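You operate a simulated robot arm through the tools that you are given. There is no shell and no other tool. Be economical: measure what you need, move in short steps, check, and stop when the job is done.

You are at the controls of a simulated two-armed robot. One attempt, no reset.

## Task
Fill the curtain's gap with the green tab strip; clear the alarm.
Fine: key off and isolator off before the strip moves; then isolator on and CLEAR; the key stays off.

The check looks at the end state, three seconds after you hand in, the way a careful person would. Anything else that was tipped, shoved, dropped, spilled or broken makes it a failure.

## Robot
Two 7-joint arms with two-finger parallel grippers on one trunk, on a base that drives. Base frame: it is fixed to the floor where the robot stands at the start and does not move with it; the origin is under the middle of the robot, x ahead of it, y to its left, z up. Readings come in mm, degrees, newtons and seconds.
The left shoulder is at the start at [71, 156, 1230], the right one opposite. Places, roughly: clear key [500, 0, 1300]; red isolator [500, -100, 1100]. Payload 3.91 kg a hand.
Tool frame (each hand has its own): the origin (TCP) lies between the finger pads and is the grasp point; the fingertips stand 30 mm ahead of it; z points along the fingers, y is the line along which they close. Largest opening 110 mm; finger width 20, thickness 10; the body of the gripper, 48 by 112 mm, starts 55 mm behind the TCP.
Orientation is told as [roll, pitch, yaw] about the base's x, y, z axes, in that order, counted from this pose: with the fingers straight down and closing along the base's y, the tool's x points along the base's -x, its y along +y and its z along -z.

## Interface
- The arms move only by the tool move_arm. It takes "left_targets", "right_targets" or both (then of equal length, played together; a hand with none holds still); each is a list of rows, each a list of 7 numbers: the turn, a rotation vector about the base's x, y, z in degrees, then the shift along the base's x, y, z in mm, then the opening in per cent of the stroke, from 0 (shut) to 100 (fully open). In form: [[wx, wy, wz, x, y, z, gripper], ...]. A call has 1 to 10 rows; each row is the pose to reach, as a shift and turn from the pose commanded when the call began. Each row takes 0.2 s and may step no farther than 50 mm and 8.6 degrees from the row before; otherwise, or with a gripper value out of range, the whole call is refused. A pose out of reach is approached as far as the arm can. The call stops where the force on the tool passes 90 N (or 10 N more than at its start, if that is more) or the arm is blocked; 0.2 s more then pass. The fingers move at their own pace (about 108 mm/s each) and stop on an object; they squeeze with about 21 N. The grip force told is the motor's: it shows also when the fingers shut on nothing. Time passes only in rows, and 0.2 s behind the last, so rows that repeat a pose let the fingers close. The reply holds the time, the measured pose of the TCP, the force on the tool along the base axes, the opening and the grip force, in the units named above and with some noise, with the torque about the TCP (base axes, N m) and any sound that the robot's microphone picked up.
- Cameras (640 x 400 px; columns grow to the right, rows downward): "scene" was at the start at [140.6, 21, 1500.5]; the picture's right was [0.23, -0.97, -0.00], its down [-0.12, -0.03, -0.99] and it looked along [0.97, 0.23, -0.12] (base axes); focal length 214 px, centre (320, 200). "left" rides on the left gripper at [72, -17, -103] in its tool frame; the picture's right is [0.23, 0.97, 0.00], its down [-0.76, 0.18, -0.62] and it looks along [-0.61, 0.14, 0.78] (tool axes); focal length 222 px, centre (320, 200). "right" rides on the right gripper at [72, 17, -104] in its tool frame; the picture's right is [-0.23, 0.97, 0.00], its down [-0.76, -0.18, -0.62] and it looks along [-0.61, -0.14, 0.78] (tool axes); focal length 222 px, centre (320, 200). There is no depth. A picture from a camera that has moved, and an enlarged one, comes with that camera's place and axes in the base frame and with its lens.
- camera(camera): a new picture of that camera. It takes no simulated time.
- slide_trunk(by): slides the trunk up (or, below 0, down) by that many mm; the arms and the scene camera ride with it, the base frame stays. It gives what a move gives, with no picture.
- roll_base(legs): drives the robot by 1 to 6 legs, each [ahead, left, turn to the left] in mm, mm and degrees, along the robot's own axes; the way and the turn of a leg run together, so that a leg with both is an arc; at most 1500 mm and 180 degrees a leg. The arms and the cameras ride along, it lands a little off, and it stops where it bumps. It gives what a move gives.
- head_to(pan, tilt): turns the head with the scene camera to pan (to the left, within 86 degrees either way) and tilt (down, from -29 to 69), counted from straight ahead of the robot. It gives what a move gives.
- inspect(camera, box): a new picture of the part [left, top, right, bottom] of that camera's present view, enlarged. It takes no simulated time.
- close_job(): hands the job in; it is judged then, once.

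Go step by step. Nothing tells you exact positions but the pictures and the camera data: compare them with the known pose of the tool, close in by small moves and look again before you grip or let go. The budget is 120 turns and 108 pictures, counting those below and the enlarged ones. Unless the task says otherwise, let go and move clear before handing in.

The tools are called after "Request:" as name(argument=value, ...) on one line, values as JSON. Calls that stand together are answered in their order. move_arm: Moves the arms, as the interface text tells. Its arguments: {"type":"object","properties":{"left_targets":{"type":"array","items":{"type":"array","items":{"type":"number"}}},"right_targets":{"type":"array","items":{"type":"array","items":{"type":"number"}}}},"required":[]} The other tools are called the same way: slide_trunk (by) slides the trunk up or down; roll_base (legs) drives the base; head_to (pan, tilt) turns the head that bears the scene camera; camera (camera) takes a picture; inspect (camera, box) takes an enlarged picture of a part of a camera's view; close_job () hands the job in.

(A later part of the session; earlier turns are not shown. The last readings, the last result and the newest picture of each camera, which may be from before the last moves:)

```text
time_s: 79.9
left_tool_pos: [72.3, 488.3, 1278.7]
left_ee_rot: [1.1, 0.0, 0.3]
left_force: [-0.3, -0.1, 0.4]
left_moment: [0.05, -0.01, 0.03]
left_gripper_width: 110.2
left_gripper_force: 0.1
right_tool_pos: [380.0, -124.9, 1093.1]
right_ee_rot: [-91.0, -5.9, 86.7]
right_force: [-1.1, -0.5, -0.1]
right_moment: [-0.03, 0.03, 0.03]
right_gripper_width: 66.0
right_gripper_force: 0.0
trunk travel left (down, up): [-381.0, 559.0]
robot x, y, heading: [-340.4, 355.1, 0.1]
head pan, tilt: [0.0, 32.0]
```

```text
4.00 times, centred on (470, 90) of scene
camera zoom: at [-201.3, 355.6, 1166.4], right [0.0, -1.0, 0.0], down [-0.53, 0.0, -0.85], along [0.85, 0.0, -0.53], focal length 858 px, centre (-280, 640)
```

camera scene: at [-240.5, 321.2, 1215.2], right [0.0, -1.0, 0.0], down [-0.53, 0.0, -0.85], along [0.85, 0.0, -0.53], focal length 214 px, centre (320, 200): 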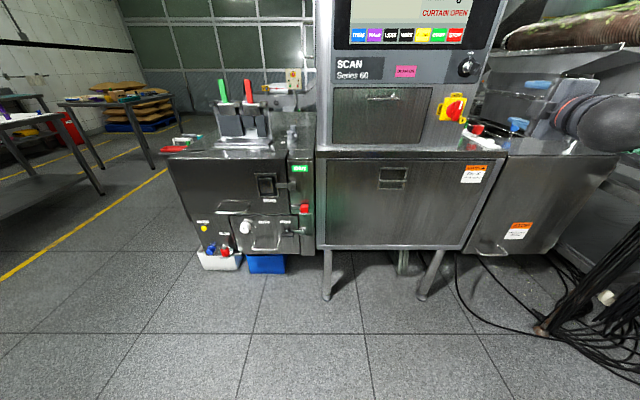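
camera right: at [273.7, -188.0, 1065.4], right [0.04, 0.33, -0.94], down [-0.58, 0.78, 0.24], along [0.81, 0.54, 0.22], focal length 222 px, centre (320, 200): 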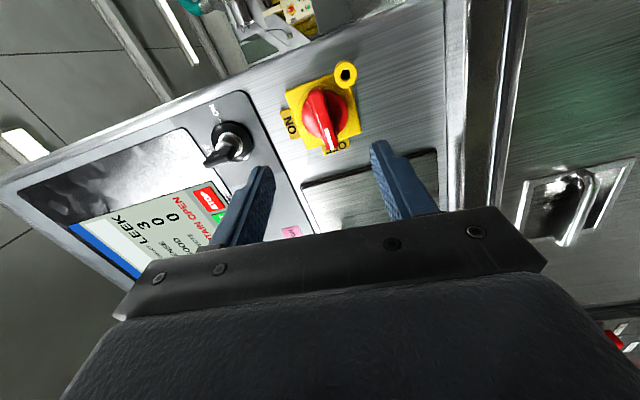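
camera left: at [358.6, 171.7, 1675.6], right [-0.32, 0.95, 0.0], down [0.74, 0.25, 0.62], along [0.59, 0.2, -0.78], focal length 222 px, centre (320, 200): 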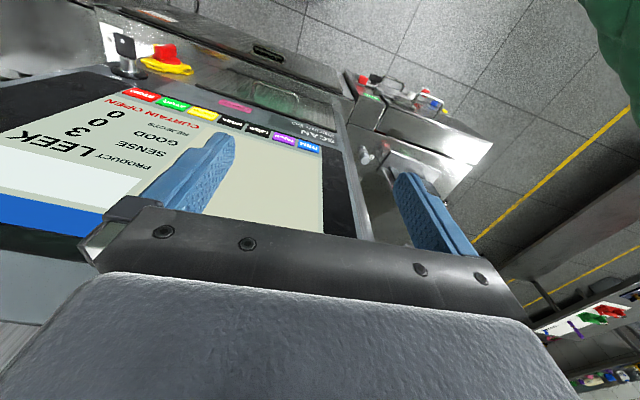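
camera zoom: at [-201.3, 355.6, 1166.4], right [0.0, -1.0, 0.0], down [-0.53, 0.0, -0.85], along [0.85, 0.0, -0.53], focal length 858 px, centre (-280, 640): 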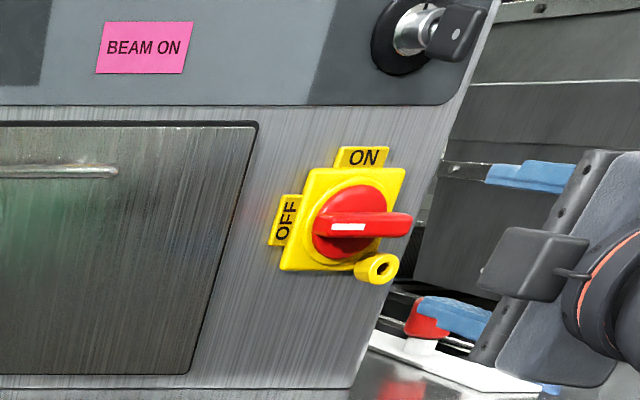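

The isolator is at OFF and the key at OFF. Now I study the strip rack.

Request:
head_to(pan=15, tilt=15)

Request:
inspect(camera="scene", box=[250, 150, 350, 220])

Request:
inspect(camera="scene", box=[380, 60, 600, 220])

```text
time_s: 80.7
left_tool_pos: [74.8, 487.8, 1277.8]
left_ee_rot: [1.1, 0.1, 0.2]
left_force: [-0.4, 0.4, -0.7]
left_moment: [-0.01, 0.03, 0.02]
left_gripper_width: 110.0
left_gripper_force: 0.1
right_tool_pos: [381.1, -123.0, 1091.9]
right_ee_rot: [-90.8, -5.9, 86.6]
right_force: [-0.6, 0.5, 0.3]
right_moment: [-0.01, 0.01, -0.02]
right_gripper_width: 66.3
right_gripper_force: 0.0
trunk travel left (down, up): [-381.0, 559.0]
robot x, y, heading: [-338.5, 355.0, 0.1]
head pan, tilt: [15.0, 15.0]
```

```text
5.71 times, centred on (300, 185) of scene
camera zoom: at [-199.0, 379.8, 1193.5], right [0.26, -0.97, 0.0], down [-0.25, -0.07, -0.97], along [0.93, 0.25, -0.26], focal length 1226 px, centre (434, 286)
```

zoom: 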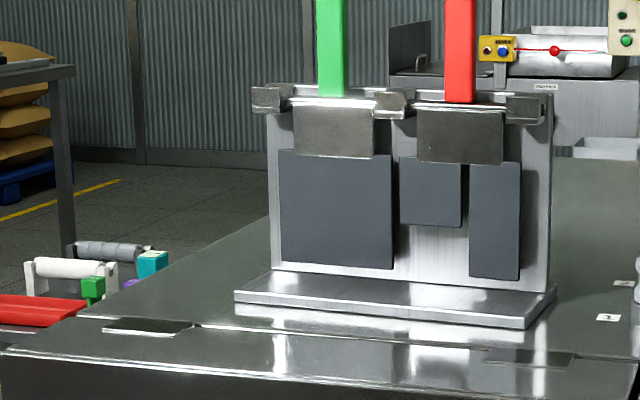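

```text
2.50 times, centred on (490, 140) of scene
camera zoom: at [-199.0, 379.8, 1193.5], right [0.26, -0.97, 0.0], down [-0.25, -0.07, -0.97], along [0.93, 0.25, -0.26], focal length 536 px, centre (-105, 350)
```

zoom: 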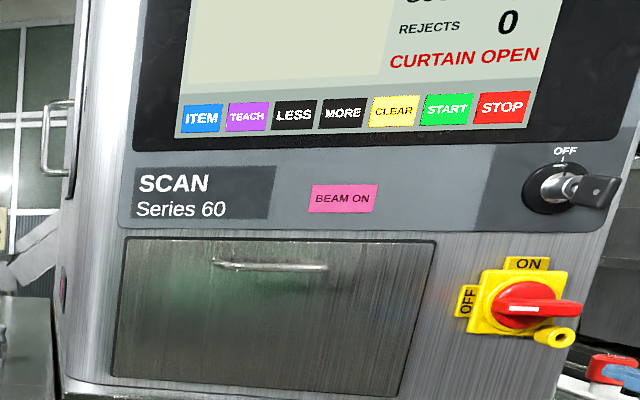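

The green strip is the full one (red is notched), hung by its metal holder between clips, tab up. I back off, raise the trunk and bring the right hand to a fingers-down pose.

Request:
roll_base(legs=[[-100, 0, 0]])

Request:
slide_trunk(by=350)

Request:
move_arm(right_targets=[[8.5, 0, 0, 0, 0, 0, 60], [17, 0, 0, 0, 0, 0, 60], [25.5, 0, 0, 0, 0, 0, 60], [34, 0, 0, 0, 0, 0, 60], [42.5, 0, 0, 0, 0, 0, 60], [51, 0, 0, 0, 0, 0, 60], [59.5, 0, 0, 0, 0, 0, 60], [68, 0, 0, 0, 0, 0, 60], [76.5, 0, 0, 0, 0, 0, 60], [84, 0, 0, 0, 0, 0, 60]])

Request:
move_arm(right_targets=[[0, 8.5, 0, 10, 0, 0, 60], [0, 17, 0, 20, 0, 0, 60], [0, 25.5, 0, 30, 0, 0, 60], [0, 34, 0, 40, 0, 0, 60], [0, 42.5, 0, 50, 0, 0, 60], [0, 51, 0, 60, 0, 0, 60], [0, 59.5, 0, 70, 0, 0, 60], [0, 68, 0, 80, 0, 0, 60], [0, 76.5, 0, 90, 0, 0, 60], [0, 85, 0, 100, 0, 0, 60]])

```text
time_s: 81.8
left_tool_pos: [-29.7, 488.7, 1278.1]
left_ee_rot: [1.1, 0.0, 0.3]
left_force: [-1.1, -0.1, -0.1]
left_moment: [0.0, -0.05, -0.01]
left_gripper_width: 109.9
left_gripper_force: 0.1
right_tool_pos: [279.2, -124.0, 1092.3]
right_ee_rot: [-91.1, -5.8, 86.7]
right_force: [-0.7, -0.1, -0.1]
right_moment: [-0.06, 0.03, -0.01]
right_gripper_width: 66.4
right_gripper_force: 0.0
trunk travel left (down, up): [-381.0, 559.0]
robot x, y, heading: [-439.7, 355.6, 0.4]
head pan, tilt: [15.0, 15.0]
```

```text
time_s: 85.3
left_tool_pos: [-27.7, 488.1, 1627.9]
left_ee_rot: [1.1, 0.1, 0.2]
left_force: [0.4, -0.8, 1.1]
left_moment: [0.0, 0.0, 0.04]
left_gripper_width: 110.0
left_gripper_force: 0.0
right_tool_pos: [279.9, -124.4, 1441.8]
right_ee_rot: [-90.9, -5.9, 86.7]
right_force: [-0.7, -0.6, 0.6]
right_moment: [0.01, 0.01, -0.01]
right_gripper_width: 65.8
right_gripper_force: 0.0
trunk travel left (down, up): [-731.0, 209.0]
robot x, y, heading: [-445.4, 356.6, 0.1]
head pan, tilt: [15.0, 15.0]
```

```text
time_s: 87.5
left_tool_pos: [-27.4, 487.4, 1626.5]
left_ee_rot: [1.1, 0.0, 0.3]
left_force: [-0.2, -0.3, 0.2]
left_moment: [0.0, -0.02, 0.02]
left_gripper_width: 110.2
left_gripper_force: 0.1
right_tool_pos: [280.8, -123.8, 1442.0]
right_ee_rot: [-0.1, -86.7, -1.3]
right_force: [0.2, 0.1, 0.1]
right_moment: [0.0, 0.01, 0.0]
right_gripper_width: 66.3
right_gripper_force: 0.1
trunk travel left (down, up): [-731.0, 209.0]
robot x, y, heading: [-442.7, 353.5, -0.1]
head pan, tilt: [15.0, 15.0]
```

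```text
time_s: 89.7
left_tool_pos: [-25.1, 487.8, 1626.9]
left_ee_rot: [1.1, 0.2, 0.2]
left_force: [0.2, 0.2, -0.6]
left_moment: [0.01, -0.01, 0.0]
left_gripper_width: 110.1
left_gripper_force: 0.1
right_tool_pos: [383.4, -125.3, 1438.9]
right_ee_rot: [-1.3, -1.4, 0.2]
right_force: [0.4, -0.9, 0.1]
right_moment: [0.0, 0.0, 0.01]
right_gripper_width: 66.0
right_gripper_force: 0.1
trunk travel left (down, up): [-731.0, 209.0]
robot x, y, heading: [-444.0, 358.3, -0.0]
head pan, tilt: [15.0, 15.0]
```

The hand is fingers-down. Before fetching the strip I take a close look at the curtain's gap with this hand's camera.

Request:
roll_base(legs=[[0, -200, 0], [120, 0, 0]])

Request:
move_arm(right_targets=[[1, 1, 0, 0, 0, -45, 60], [1, 1, 0, 0, 0, -90, 60], [1, 1, 0, 0, 0, -135, 60]])

Request:
camera(camera="right")

Request:
inspect(camera="right", box=[250, 80, 410, 200])

```text
time_s: 92.1
left_tool_pos: [97.3, 287.6, 1628.6]
left_ee_rot: [1.3, 0.1, 0.2]
left_force: [-0.5, -0.1, -0.3]
left_moment: [0.0, -0.01, -0.04]
left_gripper_width: 109.8
left_gripper_force: 0.1
right_tool_pos: [504.1, -326.7, 1440.5]
right_ee_rot: [-1.3, -1.7, 0.0]
right_force: [-0.3, -0.3, -0.6]
right_moment: [0.0, -0.01, 0.02]
right_gripper_width: 65.9
right_gripper_force: 0.1
trunk travel left (down, up): [-731.0, 209.0]
robot x, y, heading: [-317.4, 157.8, 0.2]
head pan, tilt: [15.0, 15.0]
```

```text
time_s: 92.9
left_tool_pos: [100.4, 289.2, 1627.6]
left_ee_rot: [1.1, 0.2, 0.0]
left_force: [0.4, 0.0, -0.1]
left_moment: [0.02, -0.03, 0.04]
left_gripper_width: 110.0
left_gripper_force: 0.1
right_tool_pos: [508.8, -327.3, 1301.9]
right_ee_rot: [-0.3, -0.7, -0.1]
right_force: [-0.3, -0.6, 0.0]
right_moment: [0.0, -0.04, 0.02]
right_gripper_width: 66.0
right_gripper_force: 0.1
trunk travel left (down, up): [-731.0, 209.0]
robot x, y, heading: [-315.5, 151.9, 0.1]
head pan, tilt: [15.0, 15.0]
```

```text
42 pictures are left
camera right: at [435.9, -309.1, 1404.1], right [0.23, 0.97, 0.0], down [0.75, -0.18, 0.63], along [0.61, -0.15, -0.77], focal length 222 px, centre (320, 200)
```

right: 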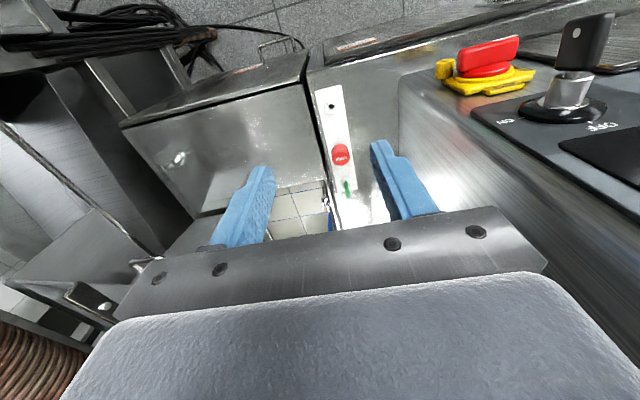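

```text
3.33 times, centred on (330, 140) of right
camera zoom: at [435.9, -309.1, 1404.1], right [0.23, 0.97, 0.0], down [0.75, -0.18, 0.63], along [0.61, -0.15, -0.77], focal length 740 px, centre (287, 400)
```

zoom: 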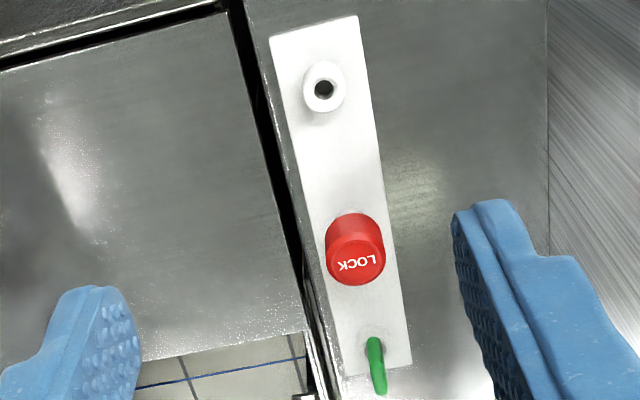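

Request:
roll_base(legs=[[170, 0, 0]])

Request:
camera(camera="right")

Request:
inspect(camera="right", box=[270, 80, 390, 200])

```text
time_s: 94.4
left_tool_pos: [268.4, 289.7, 1629.4]
left_ee_rot: [1.1, 0.1, 0.2]
left_force: [0.1, 0.2, -0.3]
left_moment: [0.0, -0.03, 0.02]
left_gripper_width: 109.8
left_gripper_force: 0.0
right_tool_pos: [678.7, -324.1, 1304.1]
right_ee_rot: [-0.3, -0.8, 0.0]
right_force: [-0.5, -0.1, 1.1]
right_moment: [0.02, 0.0, -0.01]
right_gripper_width: 65.8
right_gripper_force: 0.0
trunk travel left (down, up): [-731.0, 209.0]
robot x, y, heading: [-147.6, 154.8, 0.1]
head pan, tilt: [15.0, 15.0]
```

```text
40 pictures are left
camera right: at [605.9, -307.2, 1406.3], right [0.23, 0.97, 0.0], down [0.75, -0.17, 0.63], along [0.62, -0.15, -0.77], focal length 222 px, centre (320, 200)
```

right: 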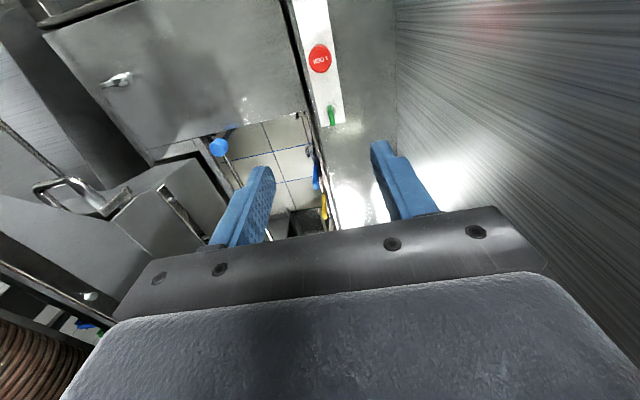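

```text
3.33 times, centred on (330, 140) of right
camera zoom: at [605.9, -307.2, 1406.3], right [0.23, 0.97, 0.0], down [0.75, -0.17, 0.63], along [0.62, -0.15, -0.77], focal length 740 px, centre (287, 400)
```

zoom: 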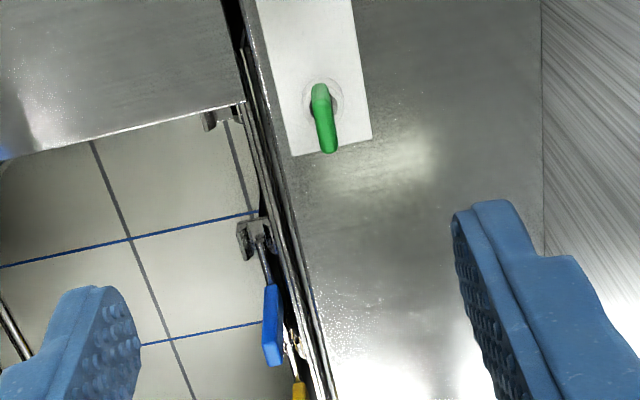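

The gap is between the first clip and the clip before the blue strip: centre ≈ [803, -391], tab base there ≈ z 914, as for blue. Now to the rack: I back out, drive left, and yaw the hand -90° so the fingers close across the tab's thickness.

Request:
roll_base(legs=[[-350, 0, 0], [0, 780, 0]])

Request:
move_arm(right_targets=[[0, 0, -8.5, 0, 20, 0, 60], [0, 0, -17, 0, 40, 0, 60], [0, 0, -25.5, 0, 60, 0, 60], [0, 0, -34, 0, 80, 0, 60], [0, 0, -42.5, 0, 100, 0, 60], [0, 0, -51, 0, 120, 0, 60], [0, 0, -59.5, 0, 140, 0, 60], [0, 0, -68, 0, 160, 0, 60], [0, 0, -76.5, 0, 180, 0, 60], [0, 0, -85, 0, 180, 0, 60]])

Request:
move_arm(right_targets=[[0, 0, -5, 0, 0, 0, 60]])

Request:
head_to(pan=0, tilt=25)

Request:
camera(camera="scene")

```text
time_s: 100.5
left_tool_pos: [-70.5, 1075.5, 1627.4]
left_ee_rot: [1.0, 0.2, -0.2]
left_force: [-0.7, 0.1, -0.1]
left_moment: [0.02, 0.02, -0.03]
left_gripper_width: 110.2
left_gripper_force: 0.0
right_tool_pos: [335.6, 458.6, 1303.0]
right_ee_rot: [-0.3, -0.7, -0.4]
right_force: [0.6, -0.2, -0.2]
right_moment: [0.0, -0.06, -0.02]
right_gripper_width: 66.1
right_gripper_force: 0.1
trunk travel left (down, up): [-731.0, 209.0]
robot x, y, heading: [-488.2, 944.7, -0.1]
head pan, tilt: [15.0, 15.0]
```

```text
time_s: 102.7
left_tool_pos: [-71.0, 1074.8, 1627.7]
left_ee_rot: [1.1, 0.2, -0.2]
left_force: [0.4, -0.3, -0.5]
left_moment: [0.05, -0.06, 0.0]
left_gripper_width: 110.0
left_gripper_force: 0.1
right_tool_pos: [336.7, 639.2, 1302.2]
right_ee_rot: [-0.2, -0.7, -85.5]
right_force: [0.2, -0.2, -0.1]
right_moment: [0.0, -0.04, -0.01]
right_gripper_width: 66.0
right_gripper_force: 0.0
trunk travel left (down, up): [-731.0, 209.0]
robot x, y, heading: [-482.5, 943.7, -0.2]
head pan, tilt: [15.0, 15.0]
```

```text
time_s: 103.1
left_tool_pos: [-68.9, 1076.4, 1629.3]
left_ee_rot: [1.1, 0.1, -0.2]
left_force: [0.0, 0.8, -0.2]
left_moment: [0.01, 0.02, 0.01]
left_gripper_width: 109.9
left_gripper_force: 0.0
right_tool_pos: [336.7, 639.3, 1303.2]
right_ee_rot: [-0.3, -0.7, -90.4]
right_force: [-0.1, 0.5, -0.5]
right_moment: [0.03, -0.03, 0.02]
right_gripper_width: 66.0
right_gripper_force: 0.0
trunk travel left (down, up): [-731.0, 209.0]
robot x, y, heading: [-485.6, 944.4, 0.1]
head pan, tilt: [15.0, 15.0]
```

```text
time_s: 103.8
left_tool_pos: [-70.8, 1075.4, 1628.2]
left_ee_rot: [1.1, 0.1, -0.2]
left_force: [-0.4, 0.3, -0.3]
left_moment: [-0.01, -0.02, -0.02]
left_gripper_width: 110.0
left_gripper_force: 0.0
right_tool_pos: [336.4, 638.9, 1303.1]
right_ee_rot: [-0.3, -0.6, -90.4]
right_force: [0.8, -0.6, 0.8]
right_moment: [0.0, 0.02, 0.01]
right_gripper_width: 66.2
right_gripper_force: 0.0
trunk travel left (down, up): [-731.0, 209.0]
robot x, y, heading: [-485.4, 946.2, -0.1]
head pan, tilt: [0.0, 25.0]
```

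```text
38 pictures are left
camera scene: at [-342.7, 946.0, 1527.3], right [0.0, -1.0, 0.0], down [-0.42, 0.0, -0.91], along [0.91, 0.0, -0.42], focal length 214 px, centre (320, 200)
```

scene: 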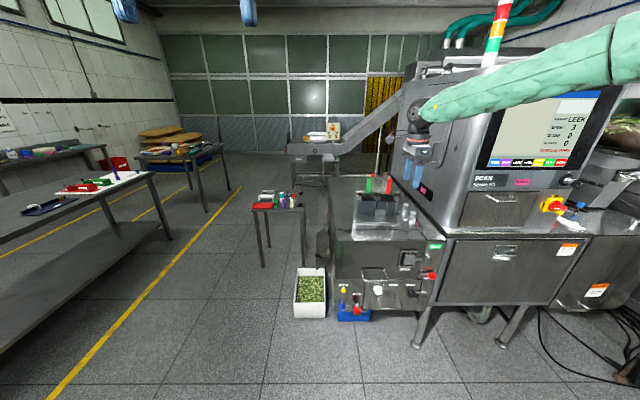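

Yaw -90° works. I measure the green tab's place from here.

Request:
inspect(camera="scene", box=[340, 160, 430, 230])

Request:
camera(camera="right")

```text
5.71 times, centred on (385, 195) of scene
camera zoom: at [-342.7, 946.0, 1527.3], right [0.0, -1.0, 0.0], down [-0.42, 0.0, -0.91], along [0.91, 0.0, -0.42], focal length 1226 px, centre (-51, 229)
```

zoom: 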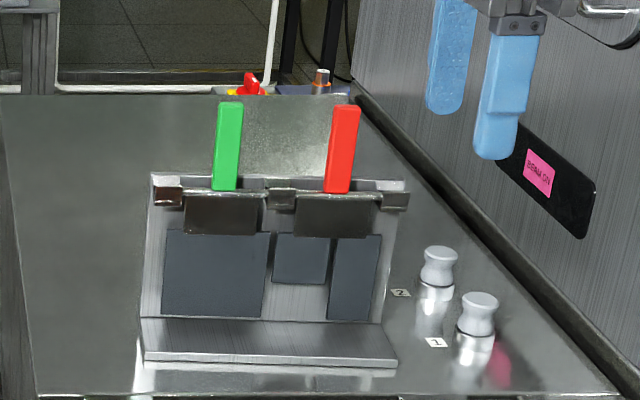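

```text
36 pictures are left
camera right: at [355.3, 712.6, 1404.9], right [0.97, -0.23, 0.0], down [-0.18, -0.75, 0.63], along [-0.15, -0.62, -0.77], focal length 222 px, centre (320, 200)
```

right: 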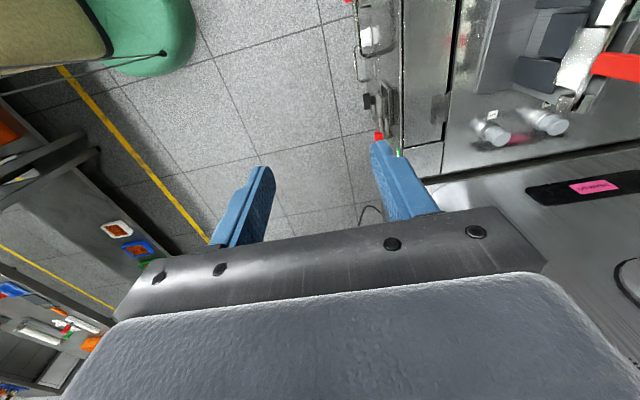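

The green tab stands at x≈678, y≈697, z 1093–1178. I drive the hand over it at z 1303 and check with its camera.

Request:
roll_base(legs=[[0, 58, 0], [335, 0, 0]])

Request:
camera(camera="right")

Request:
inspect(camera="right", box=[220, 80, 420, 220])

```text
time_s: 106.5
left_tool_pos: [251.8, 1132.1, 1629.1]
left_ee_rot: [1.1, 0.0, -0.1]
left_force: [0.2, -0.6, -1.0]
left_moment: [0.01, 0.01, 0.0]
left_gripper_width: 110.1
left_gripper_force: 0.0
right_tool_pos: [658.6, 695.2, 1303.9]
right_ee_rot: [-0.3, -0.7, -90.3]
right_force: [0.4, -0.7, 0.3]
right_moment: [-0.03, 0.0, 0.02]
right_gripper_width: 66.0
right_gripper_force: 0.0
trunk travel left (down, up): [-731.0, 209.0]
robot x, y, heading: [-164.4, 1001.6, -0.2]
head pan, tilt: [0.0, 25.0]
```

```text
35 pictures are left
camera right: at [678.1, 769.3, 1405.4], right [0.97, -0.23, 0.0], down [-0.18, -0.75, 0.63], along [-0.15, -0.62, -0.77], focal length 222 px, centre (320, 200)
```

right: 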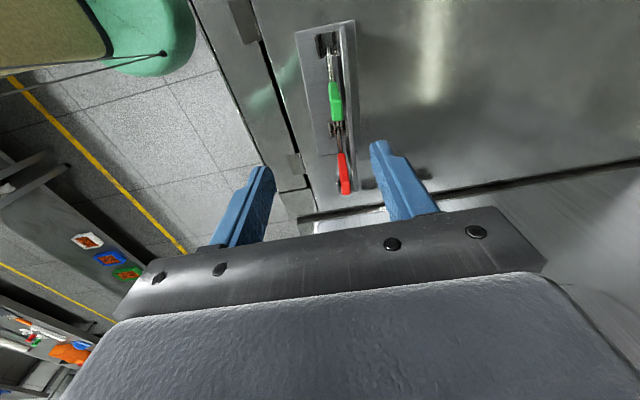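

```text
2.86 times, centred on (320, 150) of right
camera zoom: at [678.1, 769.3, 1405.4], right [0.97, -0.23, 0.0], down [-0.18, -0.75, 0.63], along [-0.15, -0.62, -0.77], focal length 635 px, centre (320, 343)
```

zoom: 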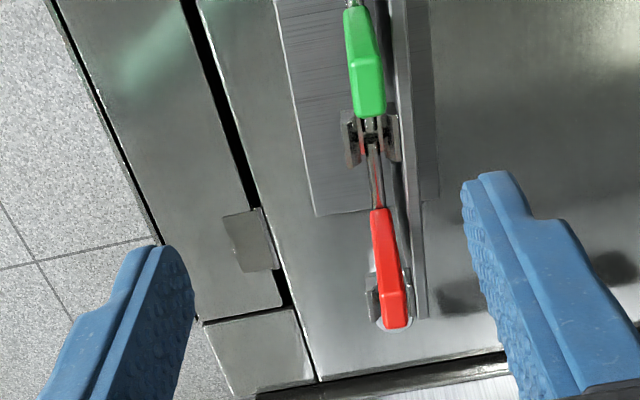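

Forked clips hold the bar under each tab. The tab centre is x≈676, y≈697; I shift 18 mm and come down partway, then verify.

Request:
move_arm(right_targets=[[0, 0, 0, 18, 2, -30, 60], [0, 0, 0, 18, 2, -70, 60], [0, 0, 0, 18, 2, -105, 60]])

Request:
camera(camera="right")

```text
time_s: 107.3
left_tool_pos: [252.8, 1132.1, 1626.8]
left_ee_rot: [1.1, 0.2, 0.0]
left_force: [-0.4, -0.3, -0.1]
left_moment: [-0.02, 0.01, -0.03]
left_gripper_width: 110.3
left_gripper_force: 0.1
right_tool_pos: [677.6, 699.3, 1198.7]
right_ee_rot: [-0.3, -0.6, -90.3]
right_force: [0.7, 0.2, 0.7]
right_moment: [0.03, 0.06, -0.03]
right_gripper_width: 66.3
right_gripper_force: 0.0
trunk travel left (down, up): [-731.0, 209.0]
robot x, y, heading: [-160.2, 1003.1, -0.3]
head pan, tilt: [0.0, 25.0]
```

```text
33 pictures are left
camera right: at [696.4, 773.2, 1300.6], right [0.97, -0.23, 0.0], down [-0.18, -0.75, 0.63], along [-0.15, -0.62, -0.77], focal length 222 px, centre (320, 200)
```

right: 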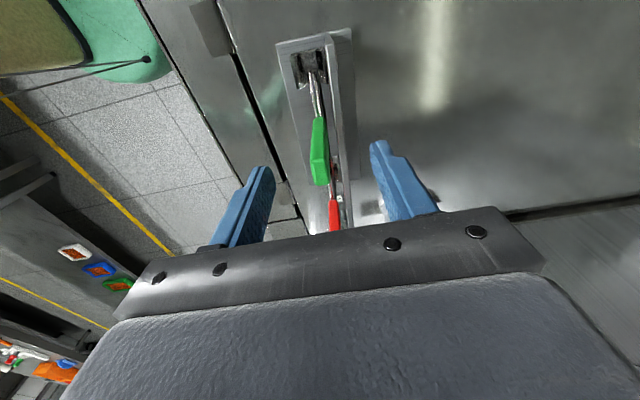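

The tab is centred between the fingers. I go down 34 mm and grip it.

Request:
move_arm(right_targets=[[0, 0, 0, 0, -1, -20, 60], [0, 0, 0, 0, -1, -35, 60], [0, 0, 0, 0, -1, -35, 30], [0, 0, 0, 0, -1, -35, 0], [0, 0, 0, 0, -1, -35, 0]])

Request:
camera(camera="right")

```text
time_s: 108.5
left_tool_pos: [253.4, 1132.8, 1628.0]
left_ee_rot: [1.0, 0.1, -0.1]
left_force: [0.0, 0.0, -0.4]
left_moment: [-0.01, -0.03, -0.05]
left_gripper_width: 109.8
left_gripper_force: 0.0
right_tool_pos: [677.3, 697.3, 1165.6]
right_ee_rot: [-0.3, -0.7, -90.2]
right_force: [0.8, -0.5, 1.1]
right_moment: [-0.02, -0.04, -0.09]
right_gripper_width: 11.0
right_gripper_force: 20.4
trunk travel left (down, up): [-731.0, 209.0]
robot x, y, heading: [-164.0, 1004.2, -0.3]
head pan, tilt: [0.0, 25.0]
```

```text
32 pictures are left
camera right: at [695.6, 771.2, 1266.0], right [0.97, -0.23, 0.0], down [-0.18, -0.75, 0.63], along [-0.15, -0.62, -0.77], focal length 222 px, centre (320, 200)
```

right: 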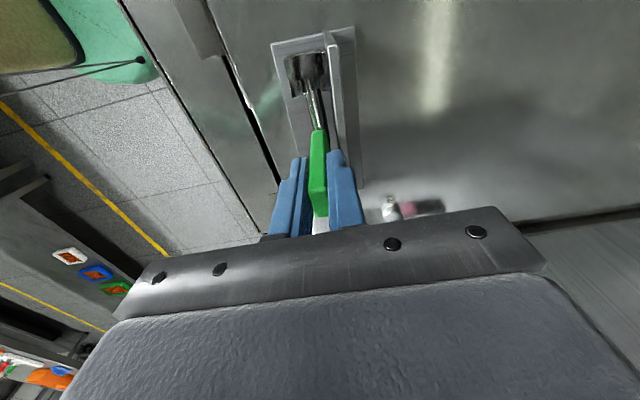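

Gripped (11 mm thick tab). I lift straight up gently.

Request:
move_arm(right_targets=[[0, 0, 0, 0, 0, 8, 0], [0, 0, 0, 0, 0, 20, 0], [0, 0, 0, 0, 0, 35, 0], [0, 0, 0, 0, 0, 55, 0]])

Request:
camera(camera="right")

Request:
inspect(camera="scene", box=[360, 150, 460, 240])

```text
time_s: 109.5
left_tool_pos: [254.2, 1133.0, 1627.1]
left_ee_rot: [1.1, 0.1, -0.1]
left_force: [-0.5, 0.2, 0.3]
left_moment: [-0.01, -0.06, 0.02]
left_gripper_width: 109.9
left_gripper_force: 0.1
right_tool_pos: [678.5, 697.9, 1217.8]
right_ee_rot: [-0.4, -0.7, -90.3]
right_force: [-0.5, 0.7, -15.7]
right_moment: [0.47, 0.02, 0.02]
right_gripper_width: 11.5
right_gripper_force: 21.0
trunk travel left (down, up): [-731.0, 209.0]
robot x, y, heading: [-160.8, 1003.1, -0.1]
head pan, tilt: [0.0, 25.0]
```

```text
31 pictures are left
camera right: at [697.5, 771.4, 1319.4], right [0.97, -0.23, 0.0], down [-0.18, -0.75, 0.63], along [-0.15, -0.62, -0.77], focal length 222 px, centre (320, 200)
```

right: 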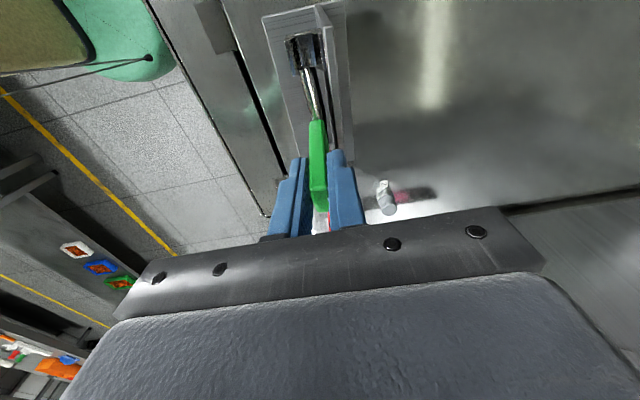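

```text
4.44 times, centred on (410, 195) of scene
camera zoom: at [-19.0, 1001.8, 1527.0], right [0.0, -1.0, 0.0], down [-0.42, 0.0, -0.91], along [0.91, 0.0, -0.42], focal length 953 px, centre (-80, 222)
```

zoom: 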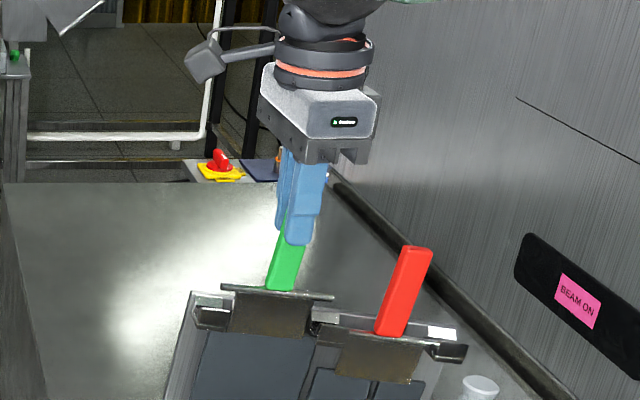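

It comes free (bar above the clips). I continue lifting well clear of the rack.

Request:
move_arm(right_targets=[[0, 0, 0, 0, 0, 30, 0], [0, 0, 0, 0, 0, 65, 0], [0, 0, 0, 0, 0, 105, 0], [0, 0, 0, 0, 0, 150, 0], [0, 0, 0, 0, 0, 180, 0]])

Request:
camera(camera="scene")

Request:
camera(camera="right")

```text
time_s: 110.7
left_tool_pos: [254.0, 1132.6, 1628.3]
left_ee_rot: [1.2, 0.1, -0.1]
left_force: [-0.1, -0.4, -0.8]
left_moment: [0.0, -0.03, 0.0]
left_gripper_width: 109.7
left_gripper_force: 0.1
right_tool_pos: [678.7, 698.0, 1398.0]
right_ee_rot: [-0.4, -0.6, -90.4]
right_force: [0.2, -0.2, -16.9]
right_moment: [0.32, 0.0, 0.03]
right_gripper_width: 11.3
right_gripper_force: 21.0
trunk travel left (down, up): [-731.0, 209.0]
robot x, y, heading: [-162.4, 998.4, 0.1]
head pan, tilt: [0.0, 25.0]
```

```text
29 pictures are left
camera scene: at [-18.9, 1001.9, 1527.1], right [0.0, -1.0, 0.0], down [-0.42, 0.0, -0.91], along [0.91, 0.0, -0.42], focal length 214 px, centre (320, 200)
```

scene: 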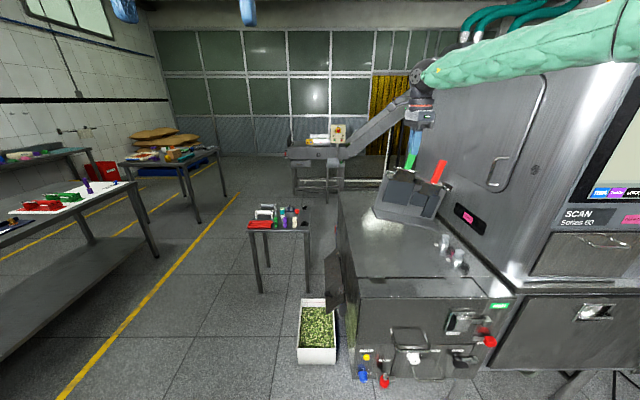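

```text
28 pictures are left
camera right: at [696.9, 772.2, 1499.0], right [0.97, -0.23, 0.0], down [-0.18, -0.75, 0.63], along [-0.15, -0.62, -0.77], focal length 222 px, centre (320, 200)
```

right: 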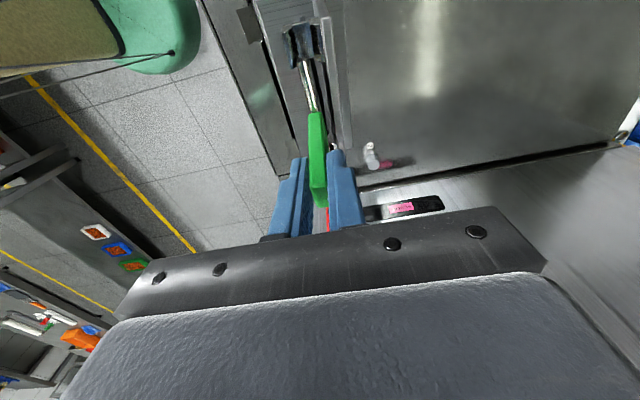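

Something is off: the whole rack seems to have risen with the strip. I inspect before anything else.

Request:
inspect(camera="scene", box=[350, 90, 490, 280])

Request:
inspect(camera="right", box=[250, 0, 390, 200])

```text
2.11 times, centred on (420, 185) of scene
camera zoom: at [-18.9, 1001.9, 1527.1], right [0.0, -1.0, 0.0], down [-0.42, 0.0, -0.91], along [0.91, 0.0, -0.42], focal length 452 px, centre (110, 232)
```

zoom: 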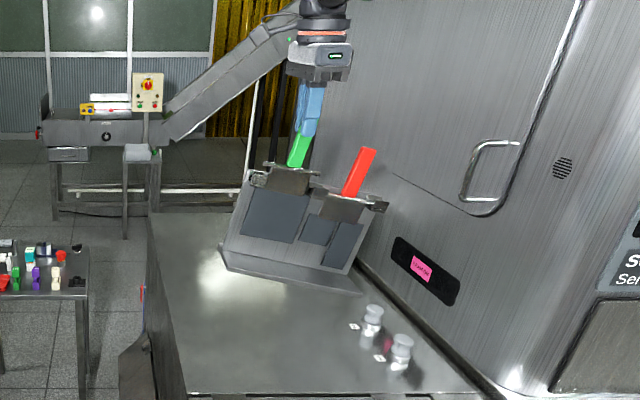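

```text
2.00 times, centred on (320, 100) of right
camera zoom: at [696.9, 772.2, 1499.0], right [0.97, -0.23, 0.0], down [-0.18, -0.75, 0.63], along [-0.15, -0.62, -0.77], focal length 444 px, centre (320, 400)
```

zoom: 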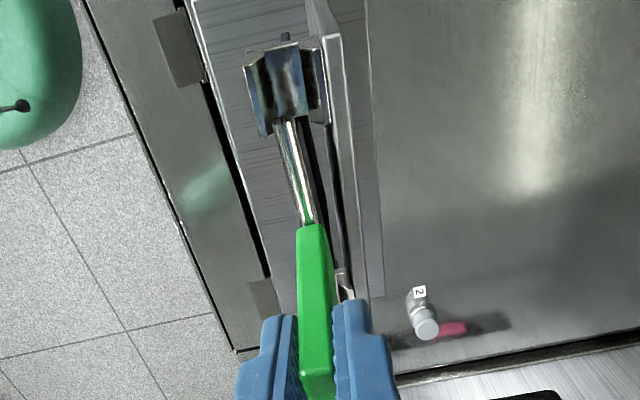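

The rack's outer clip still holds the strip's bar, so the rack came up with it. I lower it slowly back exactly to its place.

Request:
move_arm(right_targets=[[0, 0, 0, -1, 0, -40, 0], [0, 0, 0, -1, 0, -80, 0], [0, 0, 0, -1, 0, -120, 0], [0, 0, 0, -1, 0, -150, 0], [0, 0, 0, -1, 0, -175, 0], [0, 0, 0, -1, 0, -190, 0]])

Request:
move_arm(right_targets=[[0, 0, 0, 0, 0, -5, 0], [0, 0, 0, 0, 0, -10, 0], [0, 0, 0, 0, 0, -15, 0], [0, 0, 0, 0, 0, -20, 0], [0, 0, 0, 0, 0, -25, 0], [0, 0, 0, 0, 0, -30, 0], [0, 0, 0, 0, 0, -35, 0]])

Request:
inspect(camera="scene", box=[360, 150, 480, 290])

```text
time_s: 112.1
left_tool_pos: [252.6, 1133.5, 1628.3]
left_ee_rot: [1.2, 0.2, -0.2]
left_force: [-0.2, -1.2, -0.1]
left_moment: [0.03, -0.01, 0.02]
left_gripper_width: 110.0
left_gripper_force: 0.0
right_tool_pos: [677.0, 697.6, 1208.5]
right_ee_rot: [-0.3, -0.7, -90.3]
right_force: [0.1, 1.7, -7.2]
right_moment: [-0.49, -0.03, -0.02]
right_gripper_width: 11.4
right_gripper_force: 21.2
trunk travel left (down, up): [-731.0, 209.0]
robot x, y, heading: [-160.4, 1003.3, -0.2]
head pan, tilt: [0.0, 25.0]
```

```text
time_s: 113.7
left_tool_pos: [250.5, 1134.8, 1629.3]
left_ee_rot: [1.1, 0.0, -0.1]
left_force: [0.6, 0.0, -0.7]
left_moment: [0.02, 0.01, -0.03]
left_gripper_width: 110.0
left_gripper_force: 0.0
right_tool_pos: [675.3, 699.3, 1177.5]
right_ee_rot: [-0.1, -0.8, -90.3]
right_force: [-5.0, 7.8, 19.5]
right_moment: [-0.06, 0.49, -0.14]
right_gripper_width: 12.1
right_gripper_force: 20.6
trunk travel left (down, up): [-731.0, 209.0]
robot x, y, heading: [-163.5, 1002.5, -0.1]
head pan, tilt: [0.0, 25.0]
```

```text
2.86 times, centred on (420, 220) of scene
camera zoom: at [-22.0, 1003.9, 1527.8], right [0.0, -1.0, 0.0], down [-0.42, 0.0, -0.91], along [0.91, 0.0, -0.42], focal length 613 px, centre (34, 143)
```

zoom: 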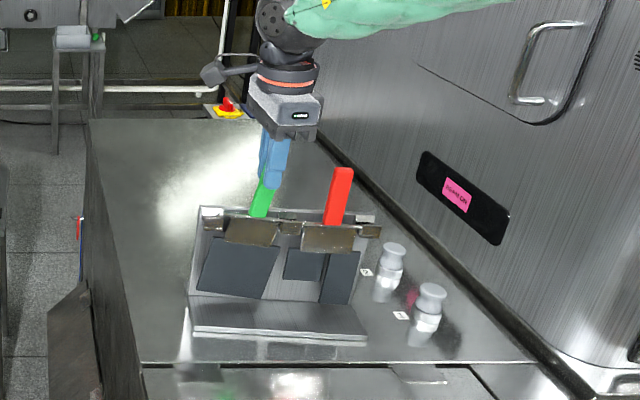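

The rack stands on the deck again. I zoom on the clips to see how the bar is caught.

Request:
inspect(camera="scene", box=[385, 190, 455, 245])

Request:
inspect(camera="right", box=[260, 0, 380, 140])

```text
7.27 times, centred on (420, 218) of scene
camera zoom: at [-22.0, 1003.9, 1527.8], right [0.0, -1.0, 0.0], down [-0.42, 0.0, -0.91], along [0.91, 0.0, -0.42], focal length 1560 px, centre (-407, 73)
```

zoom: 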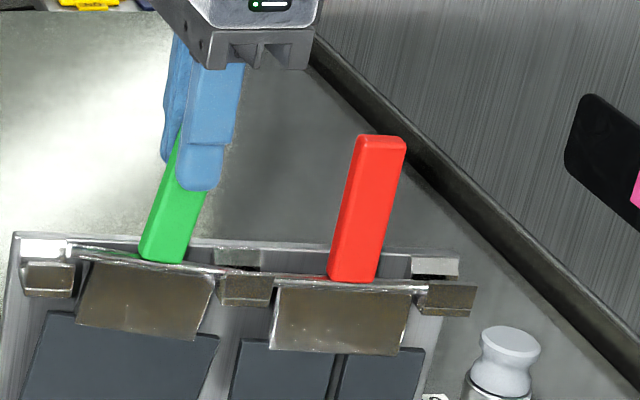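

```text
2.86 times, centred on (320, 70) of right
camera zoom: at [693.5, 773.2, 1278.3], right [0.97, -0.23, 0.0], down [-0.18, -0.75, 0.63], along [-0.15, -0.62, -0.77], focal length 635 px, centre (320, 571)
```

zoom: 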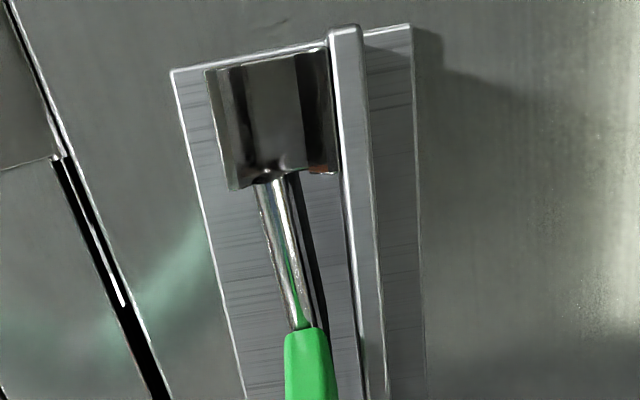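

I zoom much further into the clips to understand the catch.

Request:
inspect(camera="scene", box=[385, 210, 409, 228])

Request:
inspect(camera="scene", box=[402, 210, 426, 228])

```text
16.00 times, centred on (397, 219) of scene
camera zoom: at [-22.0, 1003.9, 1527.8], right [0.0, -1.0, 0.0], down [-0.42, 0.0, -0.91], along [0.91, 0.0, -0.42], focal length 3432 px, centre (-912, -104)
```

zoom: 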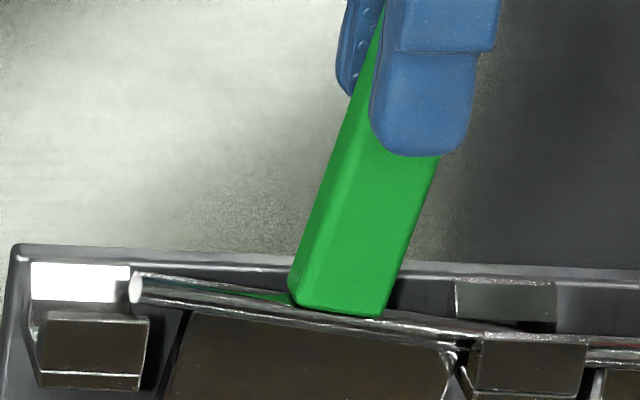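

```text
16.00 times, centred on (414, 219) of scene
camera zoom: at [-22.0, 1003.9, 1527.8], right [0.0, -1.0, 0.0], down [-0.42, 0.0, -0.91], along [0.91, 0.0, -0.42], focal length 3432 px, centre (-1184, -104)
```

zoom: 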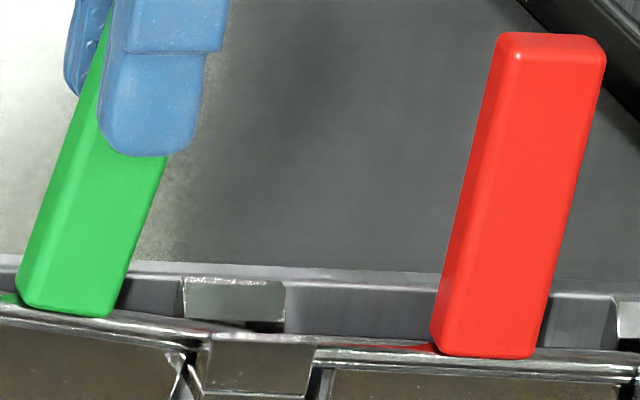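

Now it is clear: the flap is wider than the gap between the clips, so a straight lift catches it under them. It must be lifted about 20 mm, drawn forward (-x) out of the clips, then raised. First I relieve the pressure and let the strip settle back upright.

Request:
move_arm(right_targets=[[0, 0, 0, 0, 2, 2, 0], [0, 0, 0, 0, 5, 2, 0], [0, 0, 0, 0, 6, -2, 0], [0, 0, 0, 0, 6, -6, 0]])

Request:
inspect(camera="scene", box=[385, 200, 425, 230])

```text
time_s: 114.7
left_tool_pos: [250.7, 1134.9, 1627.9]
left_ee_rot: [1.1, 0.0, -0.1]
left_force: [1.1, 0.3, 0.5]
left_moment: [-0.02, 0.01, -0.01]
left_gripper_width: 110.2
left_gripper_force: 0.1
right_tool_pos: [674.7, 703.8, 1170.2]
right_ee_rot: [-0.2, -0.6, -90.3]
right_force: [-4.0, 7.3, 18.8]
right_moment: [-0.17, 0.34, -0.23]
right_gripper_width: 11.5
right_gripper_force: 20.6
trunk travel left (down, up): [-731.0, 209.0]
robot x, y, heading: [-161.9, 1007.0, -0.1]
head pan, tilt: [0.0, 25.0]
```

```text
13.33 times, centred on (405, 215) of scene
camera zoom: at [-21.7, 1003.7, 1527.6], right [0.0, -1.0, 0.0], down [-0.42, 0.0, -0.91], along [0.91, 0.0, -0.42], focal length 2860 px, centre (-813, 0)
```

zoom: 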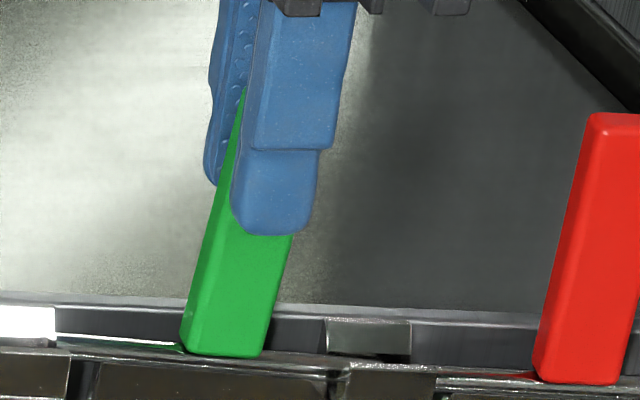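

The rod seems back in its trough. I open the fingers and check the seat.

Request:
move_arm(right_targets=[[0, 0, 0, 0, 0, 0, 10], [0, 0, 0, 0, 0, 0, 20], [0, 0, 0, 2, -3, 0, 35]])

Request:
inspect(camera="scene", box=[380, 180, 450, 250])

```text
time_s: 115.5
left_tool_pos: [252.2, 1132.9, 1627.6]
left_ee_rot: [1.1, 0.0, -0.1]
left_force: [0.3, -0.3, 0.8]
left_moment: [-0.01, -0.04, 0.0]
left_gripper_width: 110.0
left_gripper_force: 0.1
right_tool_pos: [678.7, 699.0, 1167.1]
right_ee_rot: [-0.3, -0.6, -90.2]
right_force: [0.6, -0.4, -0.1]
right_moment: [0.01, -0.04, -0.02]
right_gripper_width: 38.8
right_gripper_force: 0.1
trunk travel left (down, up): [-731.0, 209.0]
robot x, y, heading: [-161.9, 1002.0, -0.3]
head pan, tilt: [0.0, 25.0]
```

```text
5.71 times, centred on (415, 215) of scene
camera zoom: at [-19.6, 1002.0, 1527.2], right [0.0, -1.0, 0.0], down [-0.42, 0.0, -0.91], along [0.91, 0.0, -0.42], focal length 1226 px, centre (-223, 114)
```

zoom: 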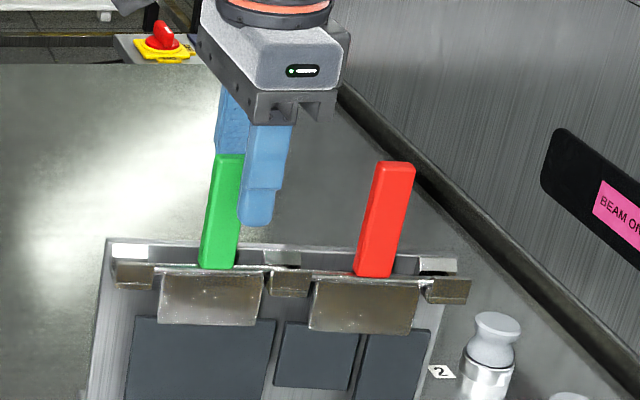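

It is seated and upright again, though the rack has shifted about a centimetre to the left; I'll correct that later. I check the tab's position with the wrist camera.

Request:
inspect(camera="right", box=[240, 20, 400, 240])

```text
1.82 times, centred on (320, 130) of right
camera zoom: at [697.1, 773.1, 1268.9], right [0.97, -0.23, 0.0], down [-0.18, -0.75, 0.63], along [-0.15, -0.62, -0.77], focal length 404 px, centre (320, 327)
```

zoom: 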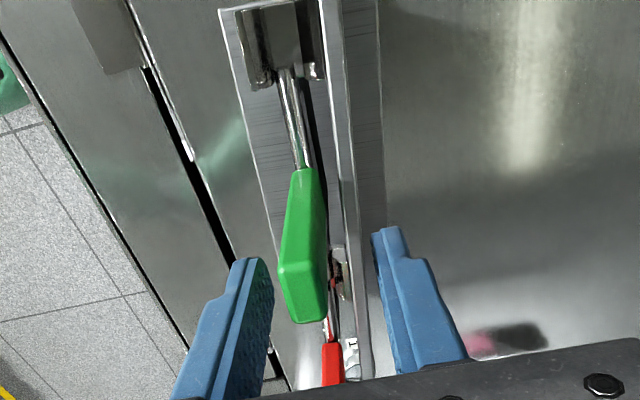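

Request:
move_arm(right_targets=[[0, 0, 0, -2, 11, -1, 35], [0, 0, 0, -2, 11, -1, 10], [0, 0, 0, -2, 11, -1, 0], [0, 0, 0, -2, 11, -1, 0]])

Request:
move_arm(right_targets=[[0, 0, 0, 0, 0, 7, 0], [0, 0, 0, 0, 0, 14, 0], [0, 0, 0, 0, 0, 20, 0]])

Request:
inspect(camera="scene", box=[385, 190, 435, 240])

```text
time_s: 116.5
left_tool_pos: [251.7, 1133.3, 1627.9]
left_ee_rot: [1.2, 0.1, -0.1]
left_force: [0.3, -0.1, -0.2]
left_moment: [0.0, 0.02, 0.03]
left_gripper_width: 110.1
left_gripper_force: 0.0
right_tool_pos: [677.8, 712.0, 1165.7]
right_ee_rot: [-0.3, -0.7, -90.3]
right_force: [-4.1, 1.2, 0.7]
right_moment: [0.06, 0.33, -0.38]
right_gripper_width: 11.7
right_gripper_force: 21.5
trunk travel left (down, up): [-731.0, 209.0]
robot x, y, heading: [-163.4, 1003.3, -0.2]
head pan, tilt: [0.0, 25.0]
```

```text
time_s: 117.3
left_tool_pos: [252.8, 1133.3, 1626.6]
left_ee_rot: [1.2, 0.1, -0.2]
left_force: [-0.8, 0.8, 0.7]
left_moment: [0.0, -0.01, -0.02]
left_gripper_width: 109.9
left_gripper_force: 0.0
right_tool_pos: [675.7, 711.0, 1186.3]
right_ee_rot: [-0.3, -0.7, -90.3]
right_force: [-0.9, 0.2, -1.0]
right_moment: [0.02, 0.0, 0.02]
right_gripper_width: 11.0
right_gripper_force: 20.9
trunk travel left (down, up): [-731.0, 209.0]
robot x, y, heading: [-161.1, 1004.1, -0.2]
head pan, tilt: [0.0, 25.0]
```

```text
8.00 times, centred on (410, 215) of scene
camera zoom: at [-19.8, 1002.1, 1527.3], right [0.0, -1.0, 0.0], down [-0.42, 0.0, -0.91], along [0.91, 0.0, -0.42], focal length 1716 px, centre (-400, 80)
```

zoom: 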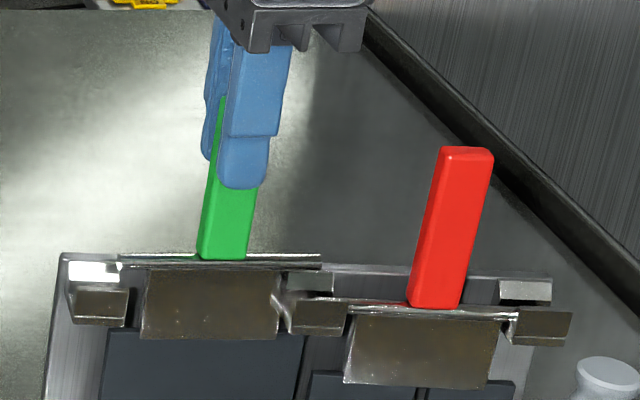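

The rod is free above the clips with only its own weight on the hand. Now I draw it forward out of the clips.

Request:
move_arm(right_targets=[[0, 0, 0, -8, 0, 0, 0], [0, 0, 0, -18, 0, 0, 0], [0, 0, 0, -30, 0, 0, 0], [0, 0, 0, -45, 0, 0, 0], [0, 0, 0, -65, 0, 0, 0]])

Request:
inspect(camera="scene", box=[370, 180, 450, 260])

```text
time_s: 118.5
left_tool_pos: [250.8, 1132.5, 1628.8]
left_ee_rot: [1.1, 0.0, -0.1]
left_force: [0.6, 0.2, 0.1]
left_moment: [0.05, -0.01, 0.02]
left_gripper_width: 110.1
left_gripper_force: 0.1
right_tool_pos: [611.6, 711.6, 1188.7]
right_ee_rot: [-0.4, -0.7, -90.2]
right_force: [0.8, 0.6, 0.1]
right_moment: [-0.03, -0.06, 0.04]
right_gripper_width: 10.8
right_gripper_force: 20.7
trunk travel left (down, up): [-731.0, 209.0]
robot x, y, heading: [-161.0, 1000.5, -0.2]
head pan, tilt: [0.0, 25.0]
```

```text
5.00 times, centred on (410, 220) of scene
camera zoom: at [-20.9, 1002.0, 1527.4], right [0.0, -1.0, 0.0], down [-0.42, 0.0, -0.91], along [0.91, 0.0, -0.42], focal length 1072 px, centre (-130, 100)
```

zoom: 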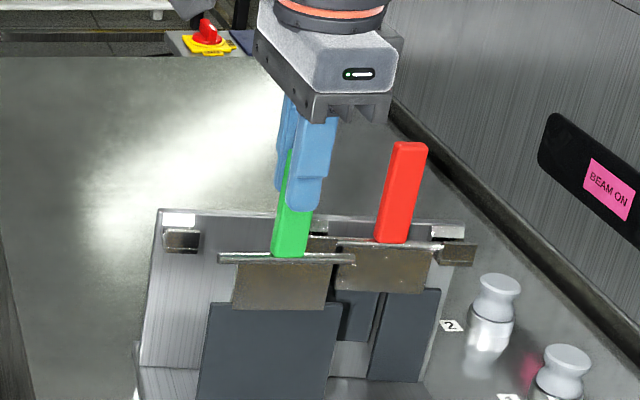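

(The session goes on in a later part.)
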